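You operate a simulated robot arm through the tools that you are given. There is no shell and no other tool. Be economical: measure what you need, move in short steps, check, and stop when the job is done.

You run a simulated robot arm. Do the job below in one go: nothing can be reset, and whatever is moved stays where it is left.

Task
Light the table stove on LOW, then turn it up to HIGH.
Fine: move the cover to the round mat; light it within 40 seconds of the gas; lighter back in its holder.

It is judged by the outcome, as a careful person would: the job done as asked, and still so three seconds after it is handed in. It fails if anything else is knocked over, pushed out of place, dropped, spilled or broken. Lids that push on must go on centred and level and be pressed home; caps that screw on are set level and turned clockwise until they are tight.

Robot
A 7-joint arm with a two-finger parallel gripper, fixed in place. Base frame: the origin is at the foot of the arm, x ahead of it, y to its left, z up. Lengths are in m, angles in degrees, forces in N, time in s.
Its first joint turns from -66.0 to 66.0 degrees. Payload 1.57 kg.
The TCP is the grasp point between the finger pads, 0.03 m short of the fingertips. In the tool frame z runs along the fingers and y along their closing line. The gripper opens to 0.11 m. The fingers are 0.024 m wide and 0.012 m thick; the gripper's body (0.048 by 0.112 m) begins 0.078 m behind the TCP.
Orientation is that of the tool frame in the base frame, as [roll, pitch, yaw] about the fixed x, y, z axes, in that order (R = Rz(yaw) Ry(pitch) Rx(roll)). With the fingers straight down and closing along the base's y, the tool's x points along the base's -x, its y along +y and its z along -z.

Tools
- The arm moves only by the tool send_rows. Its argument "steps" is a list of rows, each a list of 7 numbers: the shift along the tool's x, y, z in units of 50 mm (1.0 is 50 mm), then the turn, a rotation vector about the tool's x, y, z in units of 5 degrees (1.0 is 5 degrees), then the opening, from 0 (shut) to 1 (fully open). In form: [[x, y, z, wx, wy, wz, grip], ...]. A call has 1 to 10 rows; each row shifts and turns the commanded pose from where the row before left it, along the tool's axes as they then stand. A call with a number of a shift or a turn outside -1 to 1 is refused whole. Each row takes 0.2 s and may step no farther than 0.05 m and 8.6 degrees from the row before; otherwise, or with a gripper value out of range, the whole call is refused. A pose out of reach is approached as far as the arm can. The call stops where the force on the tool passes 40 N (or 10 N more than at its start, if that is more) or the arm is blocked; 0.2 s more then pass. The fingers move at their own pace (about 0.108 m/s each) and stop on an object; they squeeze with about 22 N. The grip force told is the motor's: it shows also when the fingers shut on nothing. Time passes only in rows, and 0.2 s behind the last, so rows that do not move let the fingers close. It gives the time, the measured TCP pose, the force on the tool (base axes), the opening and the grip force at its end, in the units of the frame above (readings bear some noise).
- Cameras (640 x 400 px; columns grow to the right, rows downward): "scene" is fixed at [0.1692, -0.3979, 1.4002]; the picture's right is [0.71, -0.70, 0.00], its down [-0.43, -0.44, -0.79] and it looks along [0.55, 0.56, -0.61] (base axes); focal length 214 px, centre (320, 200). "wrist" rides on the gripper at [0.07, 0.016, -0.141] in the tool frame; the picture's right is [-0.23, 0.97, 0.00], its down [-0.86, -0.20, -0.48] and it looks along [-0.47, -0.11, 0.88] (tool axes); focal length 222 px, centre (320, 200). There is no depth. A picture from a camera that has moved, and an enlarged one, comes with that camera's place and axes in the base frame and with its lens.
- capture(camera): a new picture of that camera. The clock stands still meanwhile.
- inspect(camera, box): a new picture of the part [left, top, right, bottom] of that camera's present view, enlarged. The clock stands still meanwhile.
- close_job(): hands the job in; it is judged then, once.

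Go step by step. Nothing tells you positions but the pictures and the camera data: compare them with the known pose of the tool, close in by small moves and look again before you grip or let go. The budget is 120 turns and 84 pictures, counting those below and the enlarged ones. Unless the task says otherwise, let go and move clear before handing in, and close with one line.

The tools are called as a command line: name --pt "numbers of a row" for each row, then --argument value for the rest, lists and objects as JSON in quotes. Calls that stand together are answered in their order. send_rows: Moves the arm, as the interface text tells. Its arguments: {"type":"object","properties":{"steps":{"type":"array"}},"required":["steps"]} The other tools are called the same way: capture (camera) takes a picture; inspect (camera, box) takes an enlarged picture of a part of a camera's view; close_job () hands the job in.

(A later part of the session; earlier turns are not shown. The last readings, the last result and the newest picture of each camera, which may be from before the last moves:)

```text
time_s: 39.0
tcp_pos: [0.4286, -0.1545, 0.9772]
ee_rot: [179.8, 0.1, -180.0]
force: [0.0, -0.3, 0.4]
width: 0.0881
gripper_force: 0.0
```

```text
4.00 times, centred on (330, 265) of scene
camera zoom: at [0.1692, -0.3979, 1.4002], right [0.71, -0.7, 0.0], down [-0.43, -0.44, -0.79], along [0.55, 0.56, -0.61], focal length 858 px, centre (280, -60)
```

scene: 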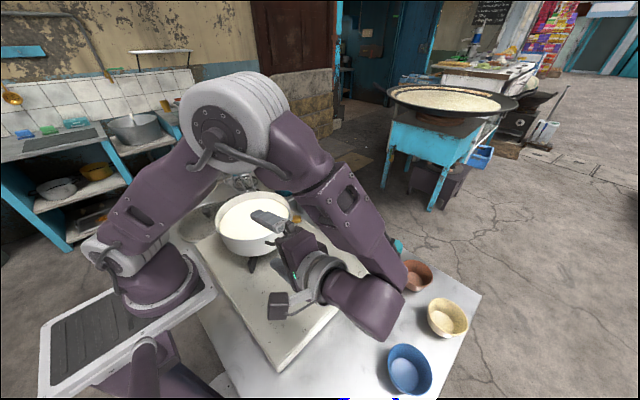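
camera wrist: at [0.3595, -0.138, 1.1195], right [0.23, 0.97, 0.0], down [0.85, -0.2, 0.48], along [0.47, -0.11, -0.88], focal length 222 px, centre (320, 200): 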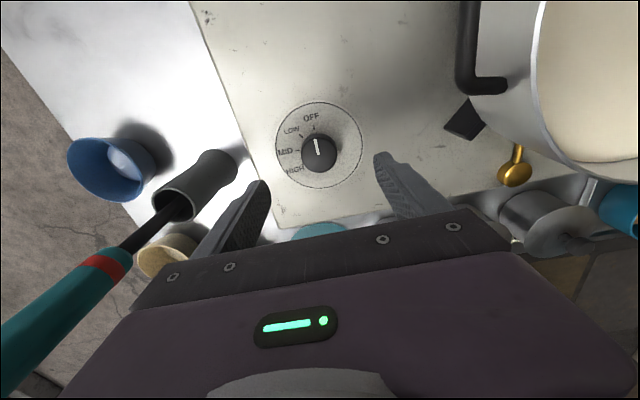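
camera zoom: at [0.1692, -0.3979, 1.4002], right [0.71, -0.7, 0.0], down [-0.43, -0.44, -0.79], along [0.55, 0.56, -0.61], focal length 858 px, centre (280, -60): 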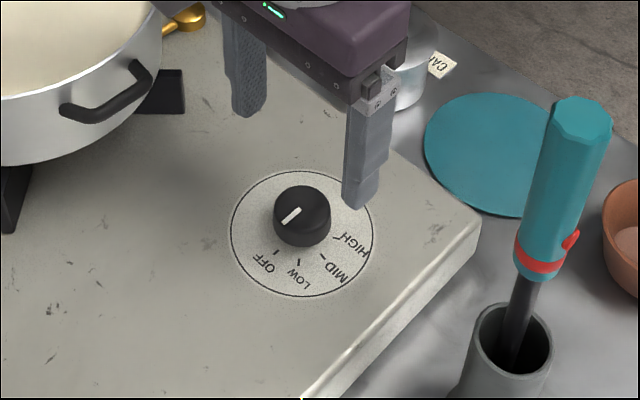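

Aligned above the knob. Descending carefully around it.

send_rows --pt "-0.02 -0.01 0.8 0 0 0 0.75" --pt "0 0 0.5 0 0 0 0.75" --pt "0 0 0.2 0 0 0 0.75" --pt "0 0 0.06 0 0 0 0.75" --pt "0 0 0 0 0 0 0.75"

inspect --camera "scene" --box '[270, 215, 390, 315]'

```text
time_s: 40.2
tcp_pos: [0.4309, -0.1541, 0.9011]
ee_rot: [180.0, 0.0, -179.9]
force: [-0.2, -0.2, 0.0]
width: 0.0825
gripper_force: 0.1
```

```text
4.00 times, centred on (330, 265) of scene
camera zoom: at [0.1692, -0.3979, 1.4002], right [0.71, -0.7, 0.0], down [-0.43, -0.44, -0.79], along [0.55, 0.56, -0.61], focal length 858 px, centre (280, -60)
```

zoom: 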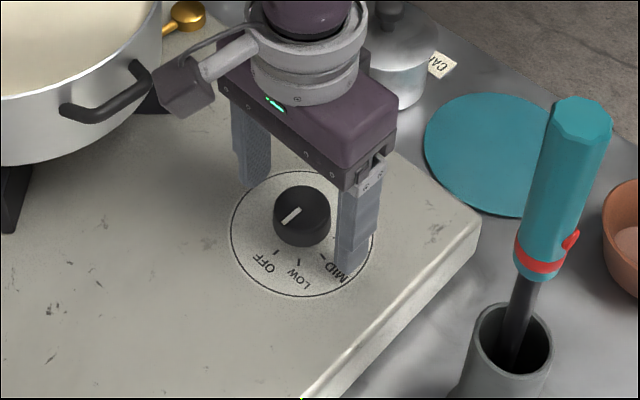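

Closing on the knob.

send_rows --pt "0 0 0.04 0 0 0 0" --pt "0 0 0 0 0 0 0" --pt "0 0 0 0 0 0 0"

```text
time_s: 41.0
tcp_pos: [0.4305, -0.1552, 0.8996]
ee_rot: [179.9, 0.2, 180.0]
force: [-1.5, -16.7, 13.1]
width: 0.0414
gripper_force: 45.2
```

Gripped at 41 mm with some side load; I'll relax by about 1.5 mm in -y and 1 mm up.

send_rows --pt "0 -0.03 -0.02 0 0 0 0" --pt "0 0 0 0 0 0 0"

```text
time_s: 41.6
tcp_pos: [0.431, -0.1552, 0.9002]
ee_rot: [179.8, -0.1, 180.0]
force: [-2.7, -12.3, -32.1]
width: 0.0414
gripper_force: 45.1
```

send_rows --pt "0 -0.04 0.014 0 0 0 0" --pt "0 0 0 0 0 0 0"

```text
time_s: 42.2
tcp_pos: [0.431, -0.1552, 0.8996]
ee_rot: [179.7, -0.1, -179.9]
force: [-4.8, 15.5, -6.2]
width: 0.0414
gripper_force: 44.7
```

send_rows --pt "0.006 0.02 0.002 0 0 0 0" --pt "0 0 0 0 0 -1 0" --pt "0 0 0 0 0 -1 0" --pt "0 0 0 0 0 -1 0" --pt "0 0 0 0 0 0 0"

inspect --camera "scene" --box '[270, 215, 390, 315]'

```text
time_s: 43.5
tcp_pos: [0.4299, -0.1552, 0.8997]
ee_rot: [179.7, 0.2, -164.9]
force: [-1.2, 31.1, -14.5]
width: 0.0415
gripper_force: 45.7
```

```text
4.00 times, centred on (330, 265) of scene
camera zoom: at [0.1694, -0.3972, 1.4003], right [0.71, -0.7, 0.0], down [-0.43, -0.44, -0.79], along [0.55, 0.56, -0.61], focal length 858 px, centre (280, -60)
```

zoom: 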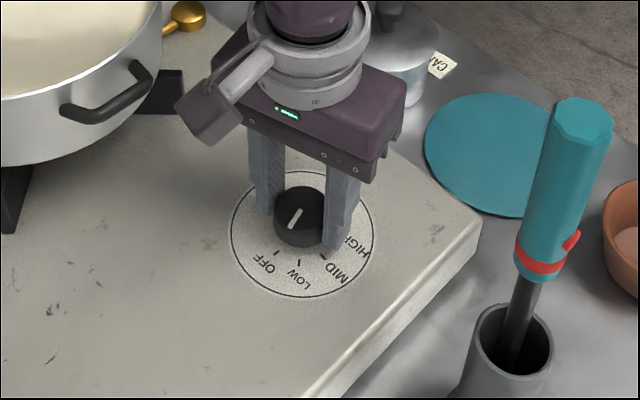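

Knob turns with the gripper (15°). Relieving side load and turning the remaining 30° to LOW.

send_rows --pt "0 0.035 0.004 0 0 0 0" --pt "0 0 0 0 0 -1 0" --pt "0 0 0 0 0 -1 0" --pt "0 0 0 0 0 -1 0" --pt "0 0 0 0 0 -1 0" --pt "0 0 0 0 0 -1 0" --pt "0 0 0 0 0 -1 0" --pt "0 0 0 0 0 0 0"

inspect --camera "scene" --box '[270, 215, 390, 315]'

```text
time_s: 45.2
tcp_pos: [0.4308, -0.1552, 0.9005]
ee_rot: [-179.9, 0.2, -135.0]
force: [-2.8, 17.9, 11.5]
width: 0.0416
gripper_force: 45.0
```

```text
4.00 times, centred on (330, 265) of scene
camera zoom: at [0.169, -0.3974, 1.4003], right [0.71, -0.7, 0.0], down [-0.43, -0.44, -0.79], along [0.55, 0.56, -0.61], focal length 858 px, centre (280, -60)
```

zoom: 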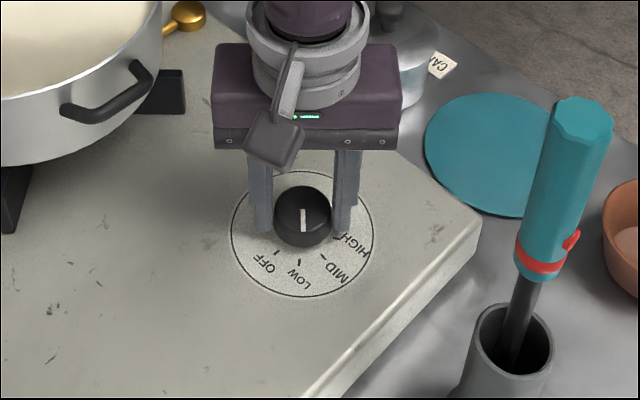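

Pointer is on LOW. Release, lift, and move above the lighter at (0.443, -0.315), keeping this yaw so the fingers close along the button's direction.

send_rows --pt "0 0 0 0 0 0 0.8" --pt "0 0 0 0 0 0 0.8" --pt "0 0 -0.9 0 0 0 0.8" --pt "0 0 -1 0 0 0 0.8" --pt "0 0 -1 0 0 0 0.8" --pt "0 0 -1 0 0 0 0.8" --pt "0 0 -1 0 0 0 0.8" --pt "0 0 -0.6 0 0 0 0.8"

send_rows --pt "0.6 -0.7 0 0 0 0 0.8" --pt "0.6 -0.7 0 0 0 0 0.8" --pt "0.6 -0.7 0 0 0 0 0.8" --pt "0.29 -0.33 0 0 0 0 0.8" --pt "0 0 0 0 0 0 0.8"

capture --camera "wrist"

inspect --camera "scene" --box '[300, 175, 460, 345]'

```text
time_s: 47.0
tcp_pos: [0.4295, -0.1551, 1.1753]
ee_rot: [179.9, 0.1, -134.9]
force: [-0.1, -0.6, 0.7]
width: 0.0879
gripper_force: 0.0
```

```text
time_s: 48.2
tcp_pos: [0.4414, -0.316, 1.1756]
ee_rot: [180.0, 0.1, -135.1]
force: [-0.6, 0.3, 0.4]
width: 0.0881
gripper_force: 0.0
```

```text
37 pictures are left
camera wrist: at [0.3804, -0.3535, 1.3168], right [-0.53, 0.85, 0.0], down [0.74, 0.46, 0.48], along [0.41, 0.25, -0.88], focal length 222 px, centre (320, 200)
```

wrist: 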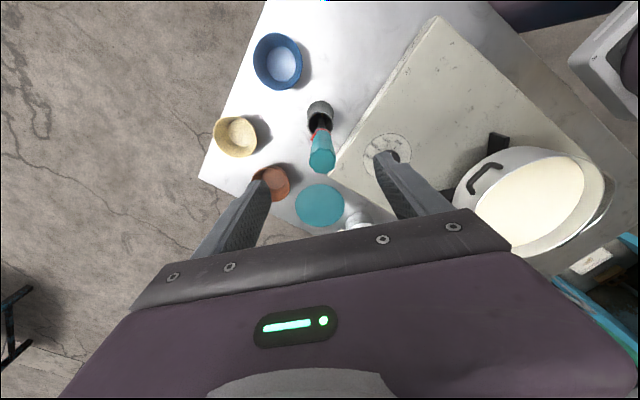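

```text
2.35 times, centred on (380, 260) of scene
camera zoom: at [0.1692, -0.3979, 1.4002], right [0.71, -0.7, 0.0], down [-0.43, -0.44, -0.79], along [0.55, 0.56, -0.61], focal length 505 px, centre (179, 59)
```

zoom: 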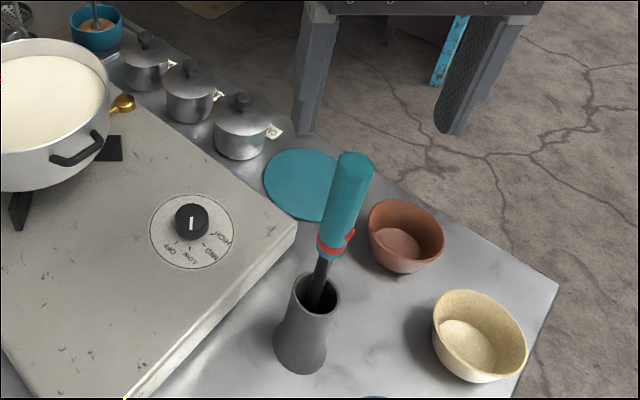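

The lighter is nearly vertical under the gripper. I'll descend to about z=1.034, with fingertips at the red button and the palm just clear of the handle top.

send_rows --pt "0.04 -0.04 0.6 0 0 0 0.8" --pt "0 0 0.8 0 0 0 0.8" --pt "0 0 0.8 0 0 0 0.8" --pt "0 0 0.45 0 0 0 0.8" --pt "0 0 0.18 0 0 0 0.8" --pt "0 0 0 0 0 0 0.8"

inspect --camera "scene" --box '[320, 195, 440, 315]'

capture --camera "wrist"

```text
time_s: 49.6
tcp_pos: [0.4417, -0.3175, 1.0335]
ee_rot: [-180.0, 0.0, -135.0]
force: [-1.4, -0.4, 0.8]
width: 0.0879
gripper_force: 0.1
```

```text
3.33 times, centred on (380, 255) of scene
camera zoom: at [0.1692, -0.3979, 1.4002], right [0.71, -0.7, 0.0], down [-0.43, -0.44, -0.79], along [0.55, 0.56, -0.61], focal length 715 px, centre (120, 17)
```

zoom: 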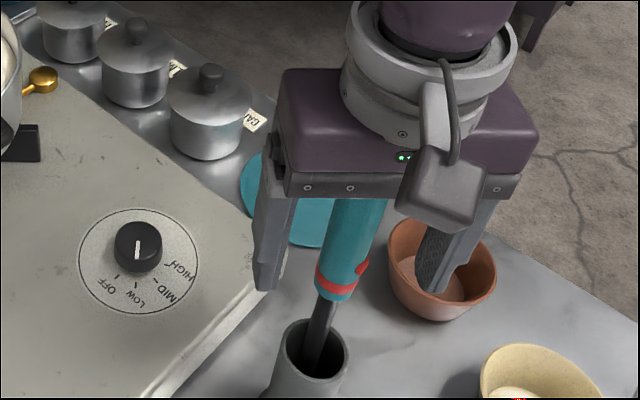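

```text
34 pictures are left
camera wrist: at [0.3808, -0.3562, 1.1742], right [-0.53, 0.85, 0.0], down [0.74, 0.46, 0.48], along [0.41, 0.25, -0.88], focal length 222 px, centre (320, 200)
```

wrist: 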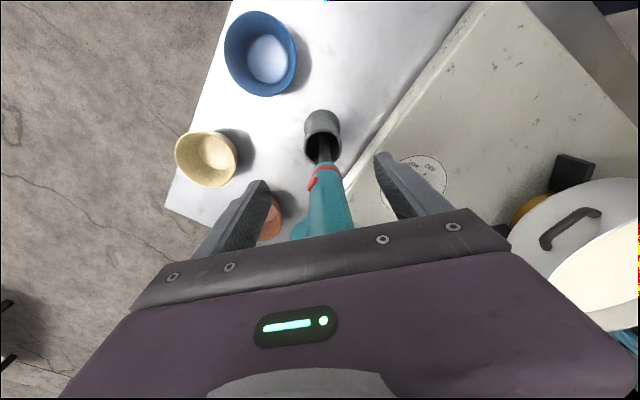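

Well aligned. Closing on the handle, then lifting straight out.

send_rows --pt "0 0 0 0 0 0 0" --pt "0 0 0 0 0 0 0" --pt "0 0 0 0 0 0 0" --pt "0 0 0 0 0 0 0"

send_rows --pt "0 0 -0.5 0 0 0 0" --pt "0 0 -0.8 0 0 0 0" --pt "0 0 -0.9 0 0 0 0" --pt "0 0 -0.9 0 0 0 0" --pt "0 0 -0.6 0 0 0 0" --pt "0 0 0 0 0 0 0"

capture --camera "scene"

capture --camera "wrist"

```text
time_s: 50.6
tcp_pos: [0.4413, -0.3182, 1.0322]
ee_rot: [-179.9, 0.1, -135.0]
force: [0.2, -0.2, 0.7]
width: 0.0267
gripper_force: 22.1
```

```text
time_s: 52.0
tcp_pos: [0.4408, -0.318, 1.2186]
ee_rot: [-179.9, 0.1, -135.0]
force: [-0.5, 0.4, -1.3]
width: 0.027
gripper_force: 22.1
```

```text
33 pictures are left
```

scene: 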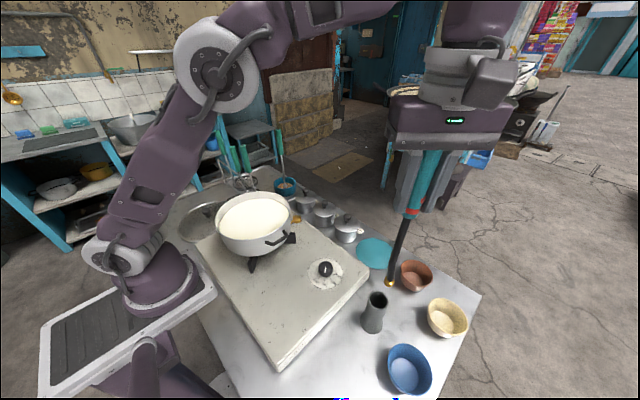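

```text
32 pictures are left
camera wrist: at [0.3796, -0.3569, 1.3601], right [-0.53, 0.85, 0.0], down [0.74, 0.46, 0.48], along [0.41, 0.25, -0.88], focal length 222 px, centre (320, 200)
```

wrist: 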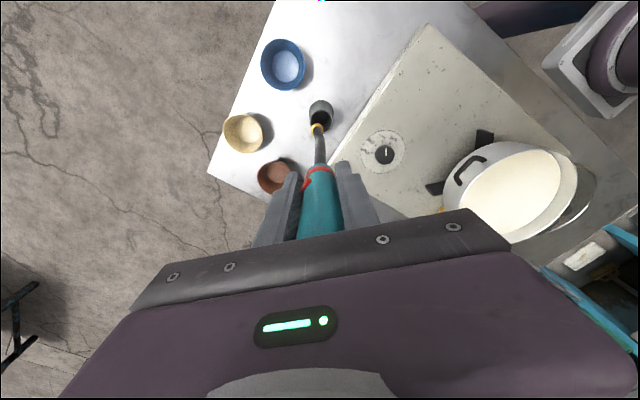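

The lighter tip is lit with the button pressed, tip about 0.205 m below the TCP. Carrying it above the pilot cap at (0.511, 0.069).

send_rows --pt "-0.737 0.508 0 0 0 0 0" --pt "-0.737 0.508 0 0 0 0 0" --pt "-0.737 0.508 0 0 0 0 0" --pt "-0.737 0.508 0 0 0 0 0" --pt "-0.737 0.508 0 0 0 0 0" --pt "-0.737 0.508 0 0 0 0 0" --pt "-0.737 0.508 0 0 0 0 0" --pt "-0.737 0.508 0 0 0 0 0" --pt "-0.737 0.508 0 0 0 0 0" --pt "0 0 0.6 0 0 0 0"

inspect --camera "scene" --box '[240, 130, 380, 250]'

capture --camera "wrist"

```text
time_s: 54.2
tcp_pos: [0.5133, 0.0789, 1.1892]
ee_rot: [179.9, 0.2, -135.0]
force: [0.0, -0.2, -1.9]
width: 0.0268
gripper_force: 22.1
```

```text
3.33 times, centred on (310, 190) of scene
camera zoom: at [0.1693, -0.3978, 1.4001], right [0.71, -0.7, 0.0], down [-0.43, -0.44, -0.79], along [0.55, 0.56, -0.61], focal length 715 px, centre (353, 233)
```

zoom: 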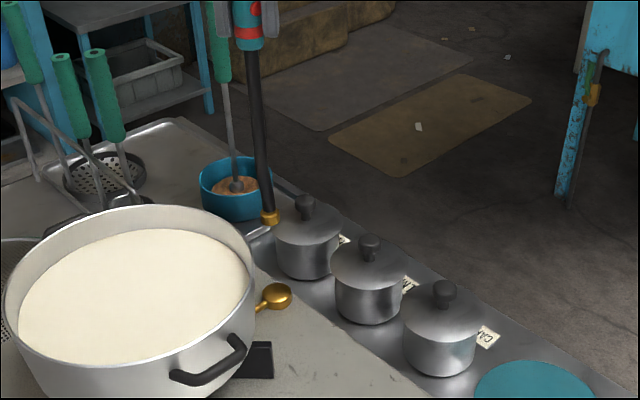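

```text
30 pictures are left
camera wrist: at [0.4532, 0.0414, 1.3313], right [-0.53, 0.85, 0.0], down [0.74, 0.46, 0.48], along [0.41, 0.25, -0.88], focal length 222 px, centre (320, 200)
```

wrist: 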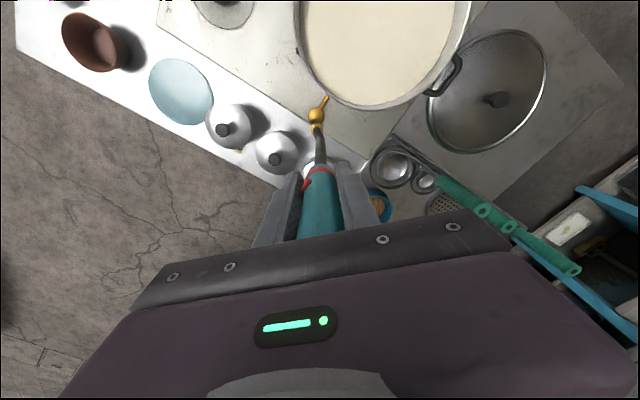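

The tip is right above the pilot cap at z≈0.98. Lowering 75 mm and checking.

send_rows --pt "0.05 0 0.6 0 0 0 0" --pt "0 0 0.6 0 0 0 0" --pt "0 0 0.3 0 0 0 0" --pt "0 0 0 0 0 0 0"

inspect --camera "scene" --box '[260, 175, 340, 245]'

inspect --camera "wrist" --box '[280, 80, 360, 180]'

```text
time_s: 55.2
tcp_pos: [0.5128, 0.0756, 1.1144]
ee_rot: [179.9, 0.2, -135.1]
force: [-0.2, 0.0, -1.9]
width: 0.0269
gripper_force: 22.2
```

```text
5.71 times, centred on (300, 210) of scene
camera zoom: at [0.1692, -0.3979, 1.4001], right [0.71, -0.7, 0.0], down [-0.43, -0.44, -0.79], along [0.55, 0.56, -0.61], focal length 1226 px, centre (434, 143)
```

zoom: 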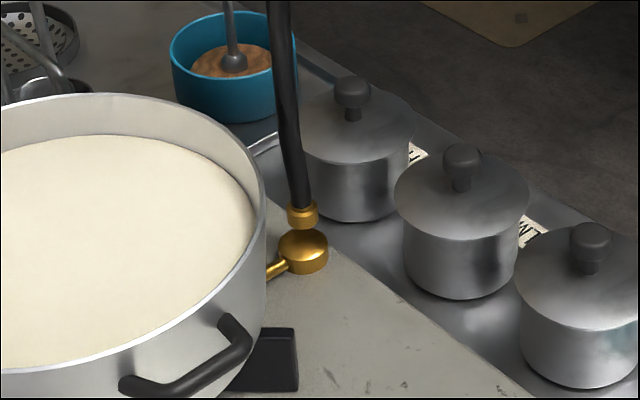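

```text
4.00 times, centred on (320, 130) of wrist
camera zoom: at [0.4525, 0.0379, 1.2563], right [-0.53, 0.85, 0.0], down [0.74, 0.46, 0.48], along [0.41, 0.25, -0.88], focal length 888 px, centre (320, 480)
```

zoom: 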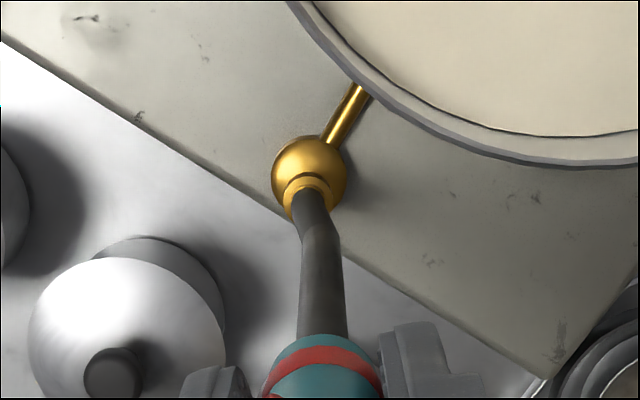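

The brass nozzle is about 1 cm above the cap; no flame yet. Lowering 6 mm more and waiting a moment.

send_rows --pt "0 0 0.12 0 0 0 0" --pt "0 0 0 0 0 0 0" --pt "0 0 0 0 0 0 0" --pt "0 0 0 0 0 0 0"

inspect --camera "scene" --box '[240, 160, 340, 280]'

```text
time_s: 56.2
tcp_pos: [0.5129, 0.0753, 1.1075]
ee_rot: [180.0, 0.1, -135.0]
force: [-0.6, 0.1, -1.4]
width: 0.0266
gripper_force: 22.6
```

```text
3.33 times, centred on (290, 220) of scene
camera zoom: at [0.1692, -0.3979, 1.4001], right [0.71, -0.7, 0.0], down [-0.43, -0.44, -0.79], along [0.55, 0.56, -0.61], focal length 715 px, centre (420, 133)
```

zoom: 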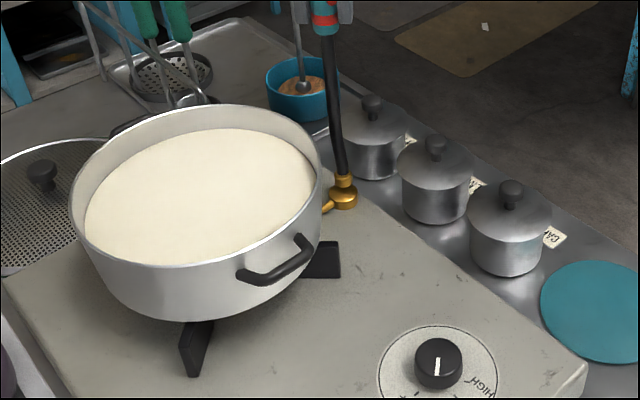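

No flame yet; checking the button under the finger and the nozzle.

inspect --camera "scene" --box '[290, 125, 340, 225]'

inspect --camera "wrist" --box '[260, 90, 380, 230]'

```text
4.00 times, centred on (315, 175) of scene
camera zoom: at [0.1692, -0.3979, 1.4001], right [0.71, -0.7, 0.0], down [-0.43, -0.44, -0.79], along [0.55, 0.56, -0.61], focal length 858 px, centre (340, 300)
```

zoom: 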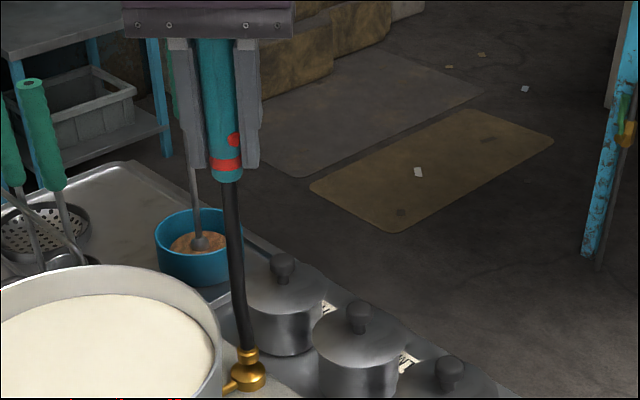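

```text
2.86 times, centred on (320, 160) of wrist
camera zoom: at [0.4527, 0.0383, 1.2504], right [-0.53, 0.85, 0.0], down [0.74, 0.46, 0.48], along [0.41, 0.25, -0.88], focal length 635 px, centre (320, 314)
```

zoom: 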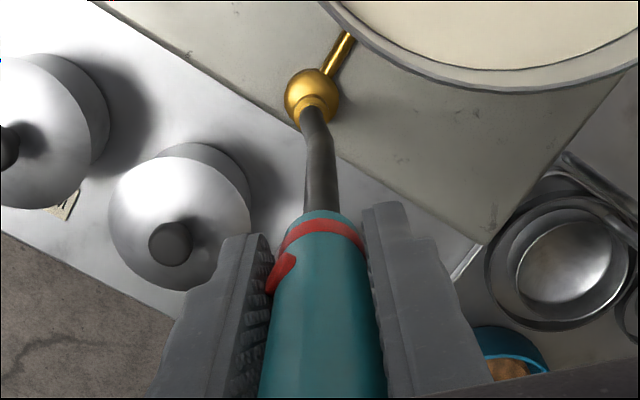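

The trigger sits on a facet 45° away from my fingers, so it isn't pressed. There's time: about 13 s used of 40. I'll return the lighter to its holder, turn the gripper 45°, and regrip on the trigger.

send_rows --pt "0 0 -1 0 0 0 0" --pt "0 0 -1 0 0 0 0" --pt "0.7 -0.49 -0.22 0 0 0 0" --pt "0.73 -0.505 0 0 0 0 0" --pt "0.73 -0.505 0 0 0 0 0" --pt "0.73 -0.505 0 0 0 0 0" --pt "0.73 -0.505 0 0 0 0 0" --pt "0.73 -0.505 0 0 0 0 0" --pt "0.73 -0.505 0 0 0 0 0" --pt "0.73 -0.505 0 0 0 0 0"

send_rows --pt "0.75 -0.52 0 0 0 0 0" --pt "0 0 0 0 0 0 0"

inspect --camera "scene" --box '[330, 200, 450, 350]'

```text
time_s: 58.5
tcp_pos: [0.4473, -0.2711, 1.2168]
ee_rot: [-180.0, 0.3, -134.9]
force: [0.8, -0.5, -2.1]
width: 0.0268
gripper_force: 21.8
```

```text
time_s: 59.0
tcp_pos: [0.4419, -0.3152, 1.2172]
ee_rot: [-180.0, 0.2, -134.9]
force: [0.1, 0.3, -1.2]
width: 0.027
gripper_force: 22.0
```

```text
2.67 times, centred on (390, 275) of scene
camera zoom: at [0.1692, -0.3979, 1.4001], right [0.71, -0.7, 0.0], down [-0.43, -0.44, -0.79], along [0.55, 0.56, -0.61], focal length 572 px, centre (133, 0)
```

zoom: 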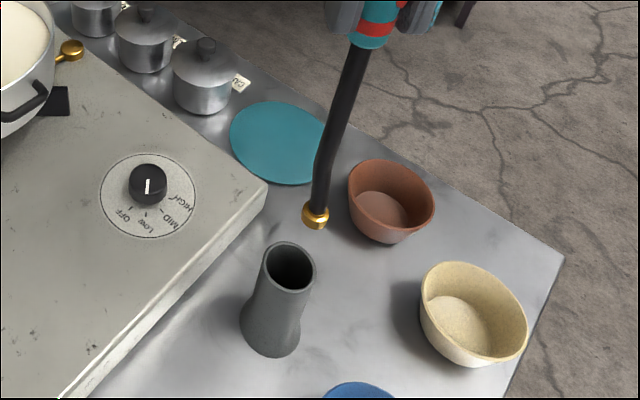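

Aligned over the holder; small correction and insert along the same line it came out.

send_rows --pt "0.05 -0.035 0.3 0 0 0 0" --pt "0 0 0.8 0 0 0 0" --pt "0 0 0.9 0 0 0 0" --pt "0 0 0.9 0 0 0 0" --pt "0 0 0.6 0 0 0 0" --pt "0 0 0.14 0 0 0 0" --pt "0 0 0 0 0 0 0"

```text
time_s: 60.6
tcp_pos: [0.4413, -0.3181, 1.0358]
ee_rot: [179.9, 0.1, -135.0]
force: [0.7, -0.1, -0.8]
width: 0.0268
gripper_force: 21.9
```

send_rows --pt "0 0 0.04 0 0 0 0.4" --pt "0 0 0 0 0 1 0.7" --pt "0 0 0 0 0 1 0.7" --pt "0 0 0 0 0 1 0.7" --pt "0 0 0 0 0 1 0.7" --pt "0 0 0 0 0 1 0.7" --pt "0 0 0 0 0 1 0.7" --pt "0 0 0 0 0 1 0.7" --pt "0 0 0 0 0 1 0.7" --pt "0 0 0 0 0 1 0.7"

inspect --camera "wrist" --box '[240, 90, 400, 250]'

inspect --camera "scene" --box '[340, 220, 430, 340]'

```text
time_s: 62.9
tcp_pos: [0.4424, -0.3197, 1.0338]
ee_rot: [179.9, 0.1, 179.9]
force: [0.5, 0.1, -0.3]
width: 0.0768
gripper_force: 0.2
```

```text
2.50 times, centred on (320, 170) of wrist
camera zoom: at [0.3722, -0.3021, 1.1762], right [0.23, 0.97, 0.0], down [0.85, -0.2, 0.48], along [0.47, -0.11, -0.88], focal length 555 px, centre (320, 275)
```

zoom: 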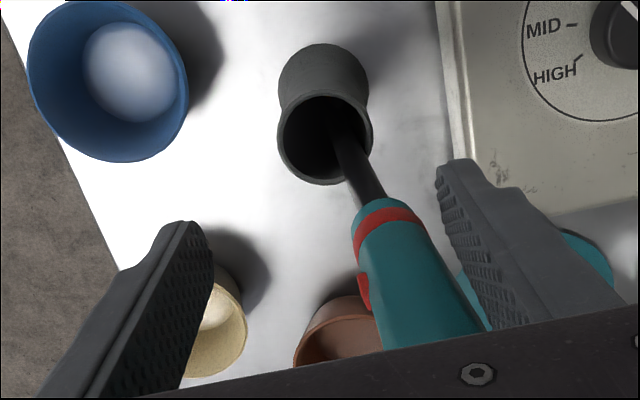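

```text
3.33 times, centred on (385, 280) of scene
camera zoom: at [0.1692, -0.3979, 1.4002], right [0.71, -0.7, 0.0], down [-0.43, -0.44, -0.79], along [0.55, 0.56, -0.61], focal length 715 px, centre (103, -67)
```

zoom: 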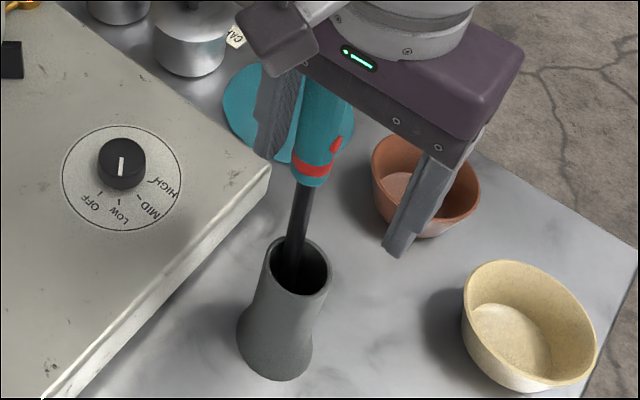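

The trigger now faces the -y finger. The lighter leans ~6° toward +y and 3° toward +x, so I'll shift over its axis and tilt the gripper to match before closing.

send_rows --pt "-0.26 0.51 0 0 0 0 0.75" --pt "0 0 0 1 0.6 0 0.75" --pt "0 0 0 0 0 0 0.75"

inspect --camera "wrist" --box '[240, 90, 400, 250]'

inspect --camera "scene" --box '[340, 220, 430, 340]'

```text
time_s: 63.6
tcp_pos: [0.4547, -0.2933, 1.0337]
ee_rot: [-175.0, -2.9, 179.8]
force: [-1.1, -0.9, -0.7]
width: 0.0827
gripper_force: 0.0
```

```text
2.50 times, centred on (320, 170) of wrist
camera zoom: at [0.3928, -0.2649, 1.1782], right [0.22, 0.97, -0.1], down [0.88, -0.16, 0.45], along [0.42, -0.19, -0.89], focal length 555 px, centre (320, 275)
```

zoom: 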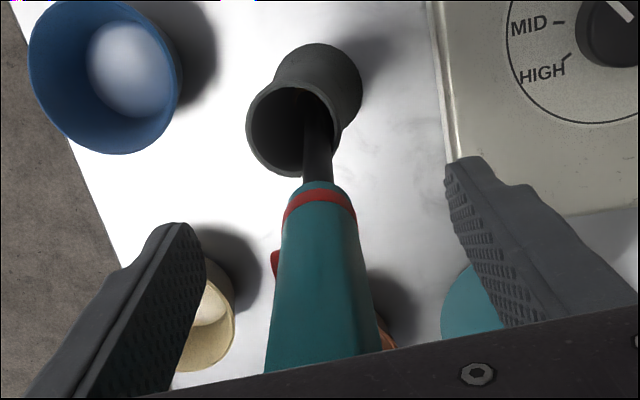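

```text
3.33 times, centred on (385, 280) of scene
camera zoom: at [0.1692, -0.3978, 1.4002], right [0.71, -0.7, 0.0], down [-0.43, -0.44, -0.79], along [0.55, 0.56, -0.61], focal length 715 px, centre (103, -67)
```

zoom: 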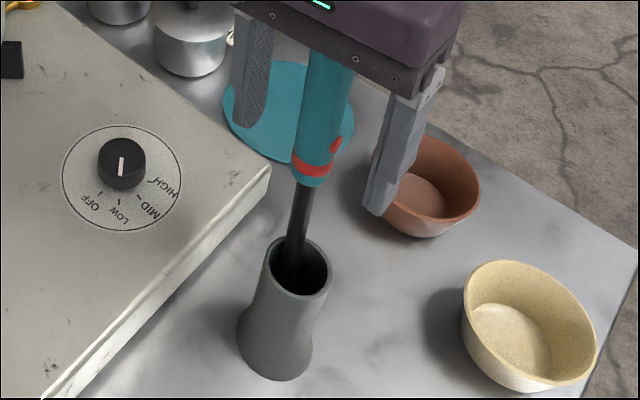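

Aligned. Closing on handle and trigger.

send_rows --pt "0 0 0 0 0 0 0" --pt "0 0 0 0 0 0 0" --pt "0 0 0 0 0 0 0" --pt "0 0 0 0 0 0 0"

inspect --camera "scene" --box '[340, 220, 430, 340]'

```text
time_s: 64.7
tcp_pos: [0.454, -0.2926, 1.0339]
ee_rot: [-175.1, -2.9, 179.9]
force: [0.3, -2.3, 0.0]
width: 0.0268
gripper_force: 22.2
```

```text
3.33 times, centred on (385, 280) of scene
camera zoom: at [0.1692, -0.3979, 1.4001], right [0.71, -0.7, 0.0], down [-0.43, -0.44, -0.79], along [0.55, 0.56, -0.61], focal length 715 px, centre (103, -67)
```

zoom: 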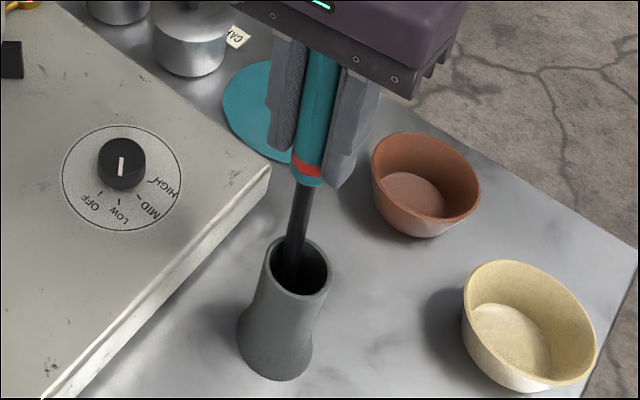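

Trigger is pressed under the finger. Lifting along the lighter's axis.

send_rows --pt "0 0 -0.6 0 0 0 0" --pt "0 0 -0.9 0 0 0 0" --pt "0 0 -0.95 0 0 0 0" --pt "0 0 -0.95 0 0 0 0" --pt "0 0 -0.4 0 0 0 0" --pt "0 0 0 -1 -0.6 0 0"

inspect --camera "scene" --box '[340, 190, 460, 340]'

capture --camera "wrist"

```text
time_s: 66.0
tcp_pos: [0.4632, -0.2751, 1.2229]
ee_rot: [179.9, 0.1, -180.0]
force: [-0.3, -0.1, -2.4]
width: 0.0269
gripper_force: 22.0
```

```text
2.67 times, centred on (400, 265) of scene
camera zoom: at [0.1692, -0.3979, 1.4001], right [0.71, -0.7, 0.0], down [-0.43, -0.44, -0.79], along [0.55, 0.56, -0.61], focal length 572 px, centre (107, 27)
```

zoom: 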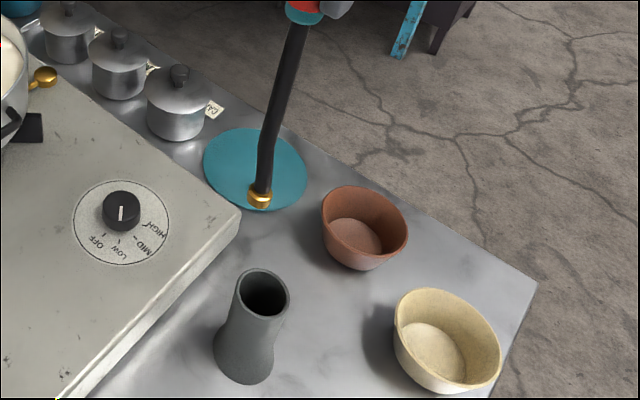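

```text
17 pictures are left
camera wrist: at [0.3942, -0.2602, 1.3652], right [0.23, 0.97, 0.0], down [0.85, -0.2, 0.48], along [0.47, -0.11, -0.88], focal length 222 px, centre (320, 200)
```

wrist: 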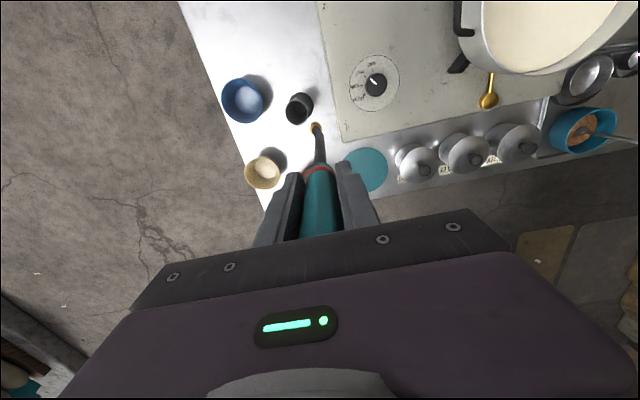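

Carrying the lighter to just above the pilot cap.

send_rows --pt "-0.14 0.878 0 0 0 0 0" --pt "-0.14 0.878 0 0 0 0 0" --pt "-0.14 0.878 0 0 0 0 0" --pt "-0.14 0.878 0 0 0 0 0" --pt "-0.14 0.878 0 0 0 0 0" --pt "-0.14 0.878 0 0 0 0 0" --pt "-0.14 0.878 0 0 0 0 0" --pt "-0.14 0.878 0.3 0 0 0 0" --pt "0 0 0.9 0 0 0 0" --pt "0 0 0.7 0 0 0 0"

inspect --camera "wrist" --box '[270, 70, 370, 200]'

inspect --camera "scene" --box '[260, 160, 340, 240]'

```text
time_s: 68.2
tcp_pos: [0.5198, 0.0734, 1.1273]
ee_rot: [179.9, 0.1, -180.0]
force: [-0.1, -0.9, -2.3]
width: 0.0269
gripper_force: 21.8
```

```text
3.08 times, centred on (320, 135) of wrist
camera zoom: at [0.4504, 0.0893, 1.2694], right [0.23, 0.97, 0.0], down [0.85, -0.2, 0.48], along [0.47, -0.11, -0.88], focal length 684 px, centre (320, 400)
```

zoom: 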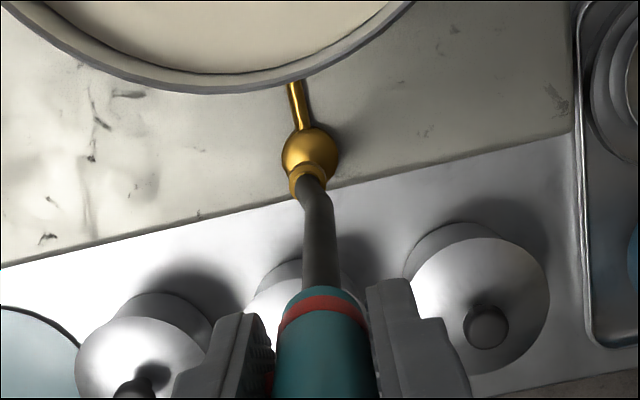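

```text
5.00 times, centred on (300, 200) of scene
camera zoom: at [0.1693, -0.3978, 1.4001], right [0.71, -0.7, 0.0], down [-0.43, -0.44, -0.79], along [0.55, 0.56, -0.61], focal length 1072 px, centre (420, 200)
```

zoom: 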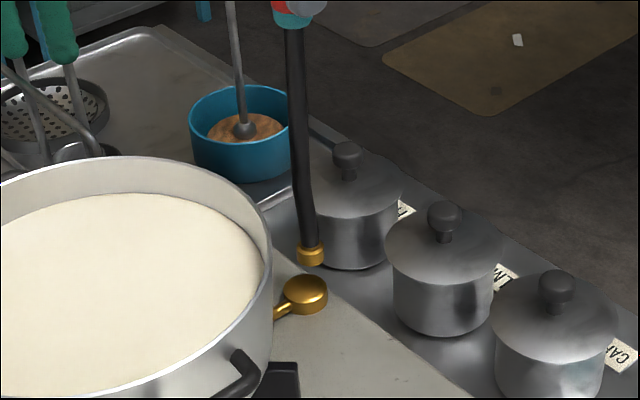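

On target; lowering to a few mm above the cap and holding.

send_rows --pt "0.02 0.02 0.3 0 0 0 0" --pt "0 0 0.1 0 0 0 0" --pt "0 0 0 0 0 0 0" --pt "0 0 0 0 0 0 0"

inspect --camera "scene" --box '[230, 165, 340, 275]'

```text
time_s: 69.2
tcp_pos: [0.5179, 0.0752, 1.1082]
ee_rot: [179.9, 0.1, -180.0]
force: [0.6, 0.3, -1.3]
width: 0.0268
gripper_force: 22.6
```

```text
3.64 times, centred on (285, 220) of scene
camera zoom: at [0.1692, -0.3979, 1.4001], right [0.71, -0.7, 0.0], down [-0.43, -0.44, -0.79], along [0.55, 0.56, -0.61], focal length 780 px, centre (447, 127)
```

zoom: 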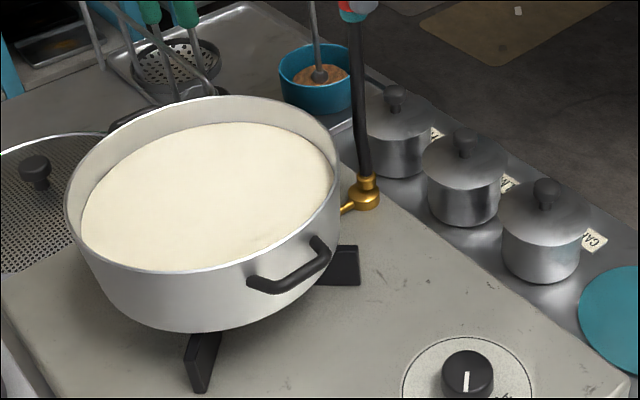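

No clear flame; looking at the trigger and nozzle from the wrist.

inspect --camera "wrist" --box '[260, 70, 380, 220]'

inspect --camera "scene" --box '[285, 125, 345, 185]'

```text
2.67 times, centred on (320, 145) of wrist
camera zoom: at [0.4492, 0.0911, 1.2506], right [0.23, 0.97, 0.0], down [0.85, -0.2, 0.48], along [0.47, -0.11, -0.88], focal length 592 px, centre (320, 347)
```

zoom: 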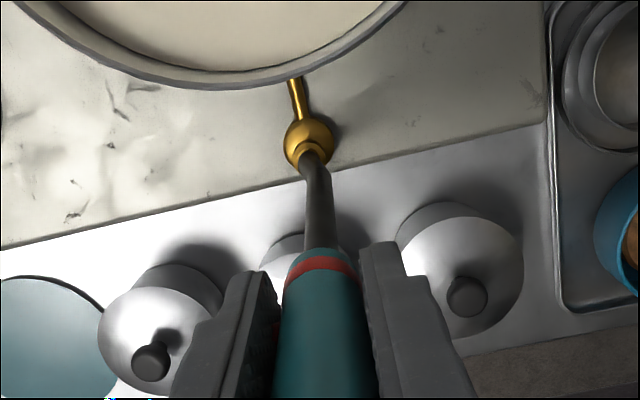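

```text
6.67 times, centred on (315, 155) of scene
camera zoom: at [0.1692, -0.3979, 1.4001], right [0.71, -0.7, 0.0], down [-0.43, -0.44, -0.79], along [0.55, 0.56, -0.61], focal length 1430 px, centre (353, 500)
```

zoom: 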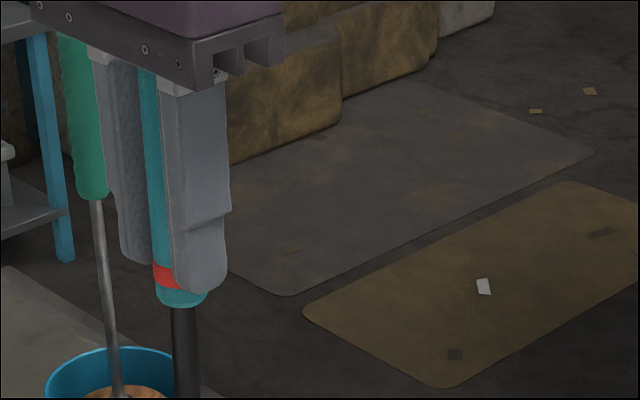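

The trigger is under the finger but nothing is lit; it may need a fresh squeeze at the pilot. I'll lower the nozzle to touch the cap, relax the grip a few mm, then squeeze again.

send_rows --pt "0 0 0.04 0 0 0 0" --pt "0 0 0.03 0 0 0 0" --pt "0 0 0 0 0 0 0"

```text
time_s: 70.0
tcp_pos: [0.5195, 0.0759, 1.1041]
ee_rot: [179.9, 0.1, -180.0]
force: [0.2, 0.8, -1.3]
width: 0.0268
gripper_force: 22.3
```

send_rows --pt "0 0 0.04 0 0 0 0" --pt "0 0 0.03 0 0 0 0" --pt "0 0 0 0 0 0 0"

inspect --camera "scene" --box '[270, 185, 330, 235]'

```text
time_s: 70.8
tcp_pos: [0.5192, 0.0757, 1.1017]
ee_rot: [180.0, 0.4, 180.0]
force: [1.9, -0.2, 20.6]
width: 0.0268
gripper_force: 21.7
```

```text
8.00 times, centred on (300, 210) of scene
camera zoom: at [0.1689, -0.3979, 1.4002], right [0.71, -0.7, 0.0], down [-0.43, -0.44, -0.79], along [0.55, 0.56, -0.61], focal length 1716 px, centre (480, 120)
```

zoom: 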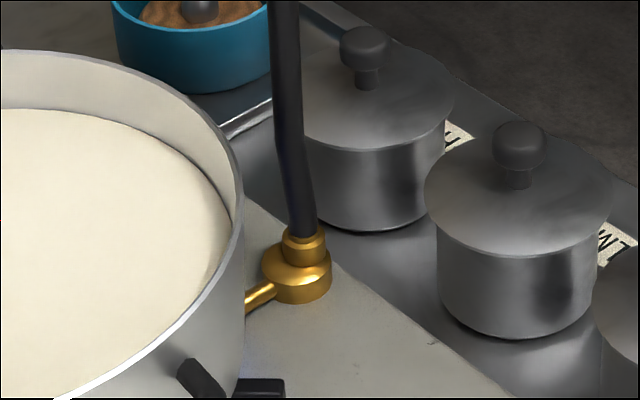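

Nozzle touches the cap, and I see a hint of blue near the trivet. Checking under the pot.

inspect --camera "scene" --box '[220, 205, 310, 275]'

```text
5.71 times, centred on (265, 240) of scene
camera zoom: at [0.1689, -0.3979, 1.4002], right [0.71, -0.7, 0.0], down [-0.43, -0.44, -0.79], along [0.55, 0.56, -0.61], focal length 1226 px, centre (634, -29)
```

zoom: 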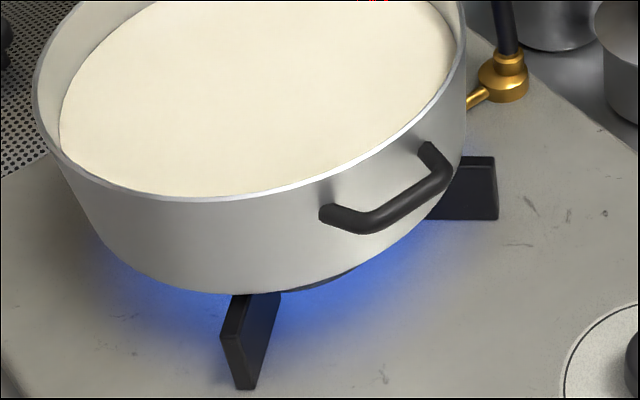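

Blue flames under the pot: it's lit on LOW, at about 27 s after gas. Now lifting the lighter and going back to its holder by the same path.

send_rows --pt "0 0 -0.8 0 0 0 0" --pt "0 0 -1 0 0 0 0" --pt "0.14 -0.7 -0.62 0 0 0 0" --pt "0.14 -0.9 0 0 0 0 0" --pt "0.14 -0.9 0 0 0 0 0" --pt "0.14 -0.9 0 0 0 0 0" --pt "0.14 -0.9 0 0 0 0 0" --pt "0.14 -0.9 0 0 0 0 0" --pt "0.14 -0.9 0 0 0 0 0" --pt "0.14 -0.9 0 0 0 0 0"

send_rows --pt "0 0 0 1 0.6 0 0" --pt "0 0 0 0 0 0 0"

inspect --camera "scene" --box '[340, 190, 460, 340]'

```text
time_s: 73.0
tcp_pos: [0.4634, -0.2774, 1.2213]
ee_rot: [179.9, 0.2, 180.0]
force: [0.1, -0.8, -1.4]
width: 0.0267
gripper_force: 22.0
```

```text
time_s: 73.7
tcp_pos: [0.4626, -0.276, 1.2203]
ee_rot: [-175.0, -2.9, 179.9]
force: [0.1, 0.1, 0.0]
width: 0.0272
gripper_force: 22.0
```

```text
2.67 times, centred on (400, 265) of scene
camera zoom: at [0.1692, -0.3979, 1.4001], right [0.71, -0.7, 0.0], down [-0.43, -0.44, -0.79], along [0.55, 0.56, -0.61], focal length 572 px, centre (107, 27)
```

zoom: 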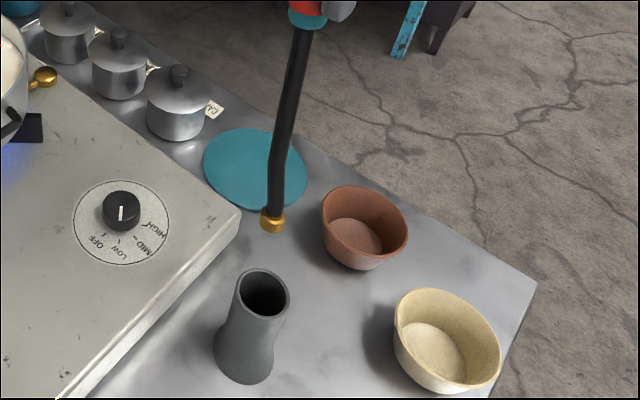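

Pose matches the extraction pose. Lowering until the tip is at the holder mouth, then checking.

send_rows --pt "0 0 0.9 0 0 0 0" --pt "0 0 0.9 0 0 0 0" --pt "0 0 0 0 0 0 0"

inspect --camera "wrist" --box '[260, 70, 380, 200]'

```text
time_s: 74.5
tcp_pos: [0.4585, -0.2829, 1.132]
ee_rot: [-175.0, -2.9, 179.9]
force: [-0.2, -0.6, -1.6]
width: 0.027
gripper_force: 22.2
```

```text
3.08 times, centred on (320, 135) of wrist
camera zoom: at [0.3966, -0.2544, 1.2764], right [0.22, 0.97, -0.1], down [0.88, -0.16, 0.45], along [0.42, -0.18, -0.89], focal length 684 px, centre (320, 400)
```

zoom: 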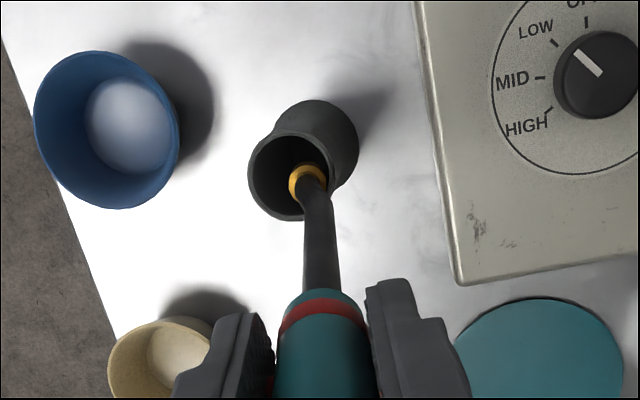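

Nozzle is inside the mouth but close to the right rim; shifting 3 mm left and 2 mm back, then inserting.

send_rows --pt "0.04 -0.07 0 0 0 0 0" --pt "0 0 0.5 0 0 0 0" --pt "0 0 0.6 0 0 0 0" --pt "0 0 0.5 0 0 0 0" --pt "0 0 0.25 0 0 0 0" --pt "0 0 0 0 0 0 0"

```text
time_s: 75.8
tcp_pos: [0.4518, -0.2945, 1.0404]
ee_rot: [-175.1, -2.8, 179.8]
force: [0.0, 0.3, -2.2]
width: 0.0265
gripper_force: 21.7
```

send_rows --pt "0 0 0.06 0 0 0 0" --pt "0 0 0.04 0 0 0 0" --pt "0 0 0 0 0 0 0"

```text
time_s: 76.7
tcp_pos: [0.4513, -0.2935, 1.0361]
ee_rot: [-175.1, -2.9, 179.9]
force: [-0.7, 0.3, -2.1]
width: 0.027
gripper_force: 22.1
```

send_rows --pt "0 0 0.06 0 0 0 0" --pt "0 0 0.04 0 0 0 0" --pt "0 0 0 0 0 0 0"

```text
time_s: 77.5
tcp_pos: [0.4515, -0.2946, 1.0318]
ee_rot: [-174.9, -2.8, 179.9]
force: [1.3, 2.0, 19.9]
width: 0.0271
gripper_force: 22.0
```

Contact with the holder bottom. Opening and lifting clear along the axis.

send_rows --pt "0 0 -0.02 0 0 0 0.3" --pt "0 0 0 0 0 0 0.45" --pt "0 0 0 0 0 0 0.75" --pt "0 0 0 0 0 0 0.8" --pt "0 0 -0.5 0 0 0 0.8" --pt "0 0 -0.9 0 0 0 0.8" --pt "0 0 -0.9 0 0 0 0.8" --pt "0 0 -0.6 0 0 0 0.8" --pt "0 0 0 -1 -0.6 0 0.8"

inspect --camera "scene" --box '[210, 190, 450, 350]'

```text
time_s: 79.5
tcp_pos: [0.4593, -0.2831, 1.177]
ee_rot: [179.9, 0.1, -179.9]
force: [-1.6, 0.2, 0.1]
width: 0.088
gripper_force: 0.1
```

```text
2.50 times, centred on (330, 270) of scene
camera zoom: at [0.1692, -0.3979, 1.4001], right [0.71, -0.7, 0.0], down [-0.43, -0.44, -0.79], along [0.55, 0.56, -0.61], focal length 536 px, centre (295, 25)
```

zoom: 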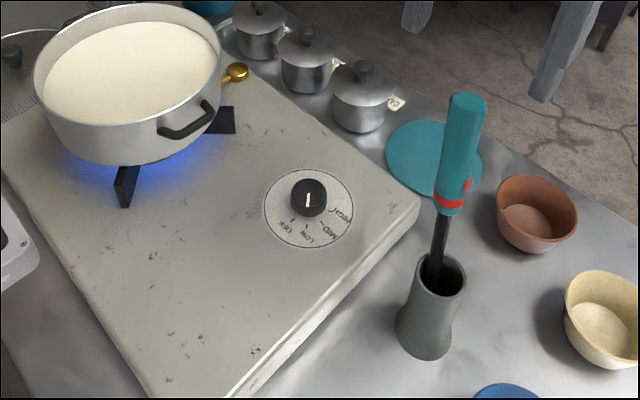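

Lighter is back in its holder and the burner burns. Now to the knob: move above, turn the gripper 45° clockwise beforehand, and descend.

send_rows --pt "0.19 0.85 0 0 0 0 0.75" --pt "0.19 0.85 0 0 0 0 0.75" --pt "0.19 0.86 0 0 0 0 0.75" --pt "0 0 0 0 0 1 0.75" --pt "0 0 0 0 0 1 0.75" --pt "0 0 0 0 0 1 0.75" --pt "0 0 0 0 0 1 0.75" --pt "0 0 0 0 0 1 0.75" --pt "0 0 0.7 0 0 1 0.75" --pt "0 0 0.7 0 0 1 0.75"

send_rows --pt "0 0 0.7 0 0 1 0.75" --pt "0 0 0.8 0 0 1 0.75" --pt "0 0 0.9 0 0 0 0.75" --pt "0 0 0.8 0 0 0 0.75" --pt "0 0 0 0 0 0 0.75"

capture --camera "scene"

```text
time_s: 81.7
tcp_pos: [0.4307, -0.1565, 1.1056]
ee_rot: [179.9, 0.0, 144.9]
force: [0.9, 0.5, 0.7]
width: 0.0825
gripper_force: 0.0
```

```text
time_s: 82.8
tcp_pos: [0.4316, -0.1545, 0.9478]
ee_rot: [179.9, 0.0, 135.0]
force: [0.7, -0.9, -0.3]
width: 0.0826
gripper_force: 0.1
```

```text
6 pictures are left
```

scene: 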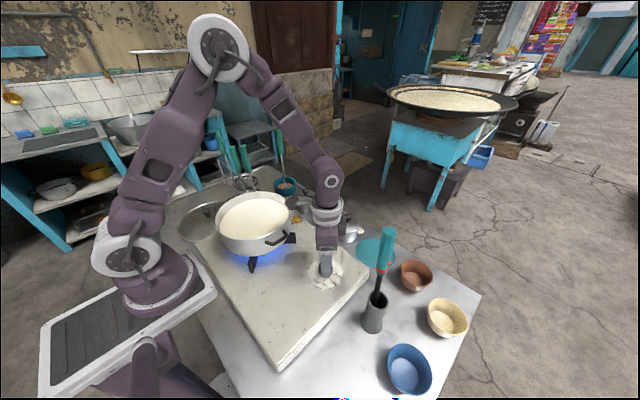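

Clear. Descending onto the knob and closing.

send_rows --pt "0 0 0.5 0 0 0 0.75" --pt "0 0 0.3 0 0 0 0.75" --pt "0 0 0.15 0 0 0 0.75" --pt "0 0 0 0 0 0 0.75" --pt "0 0 0 0 0 0 0" --pt "0 0 0 0 0 0 0" --pt "0 0 0 0 0 0 0"

```text
time_s: 84.5
tcp_pos: [0.4304, -0.1539, 0.8989]
ee_rot: [180.0, 0.0, 135.0]
force: [-15.4, -16.3, -4.3]
width: 0.0412
gripper_force: 45.0
```

Gripped. Relieving ~1.3 mm of side load and turning the first 30°.

send_rows --pt "0 -0.03 0 0 0 0 0" --pt "0 0 0 0 0 -1 0" --pt "0 0 0 0 0 -1 0" --pt "0 0 0 0 0 -1 0" --pt "0 0 0 0 0 -1 0" --pt "0 0 0 0 0 0 0"

```text
time_s: 85.8
tcp_pos: [0.4278, -0.1552, 0.898]
ee_rot: [179.9, -0.1, 155.0]
force: [-15.8, -10.3, -8.7]
width: 0.0416
gripper_force: 44.4
```

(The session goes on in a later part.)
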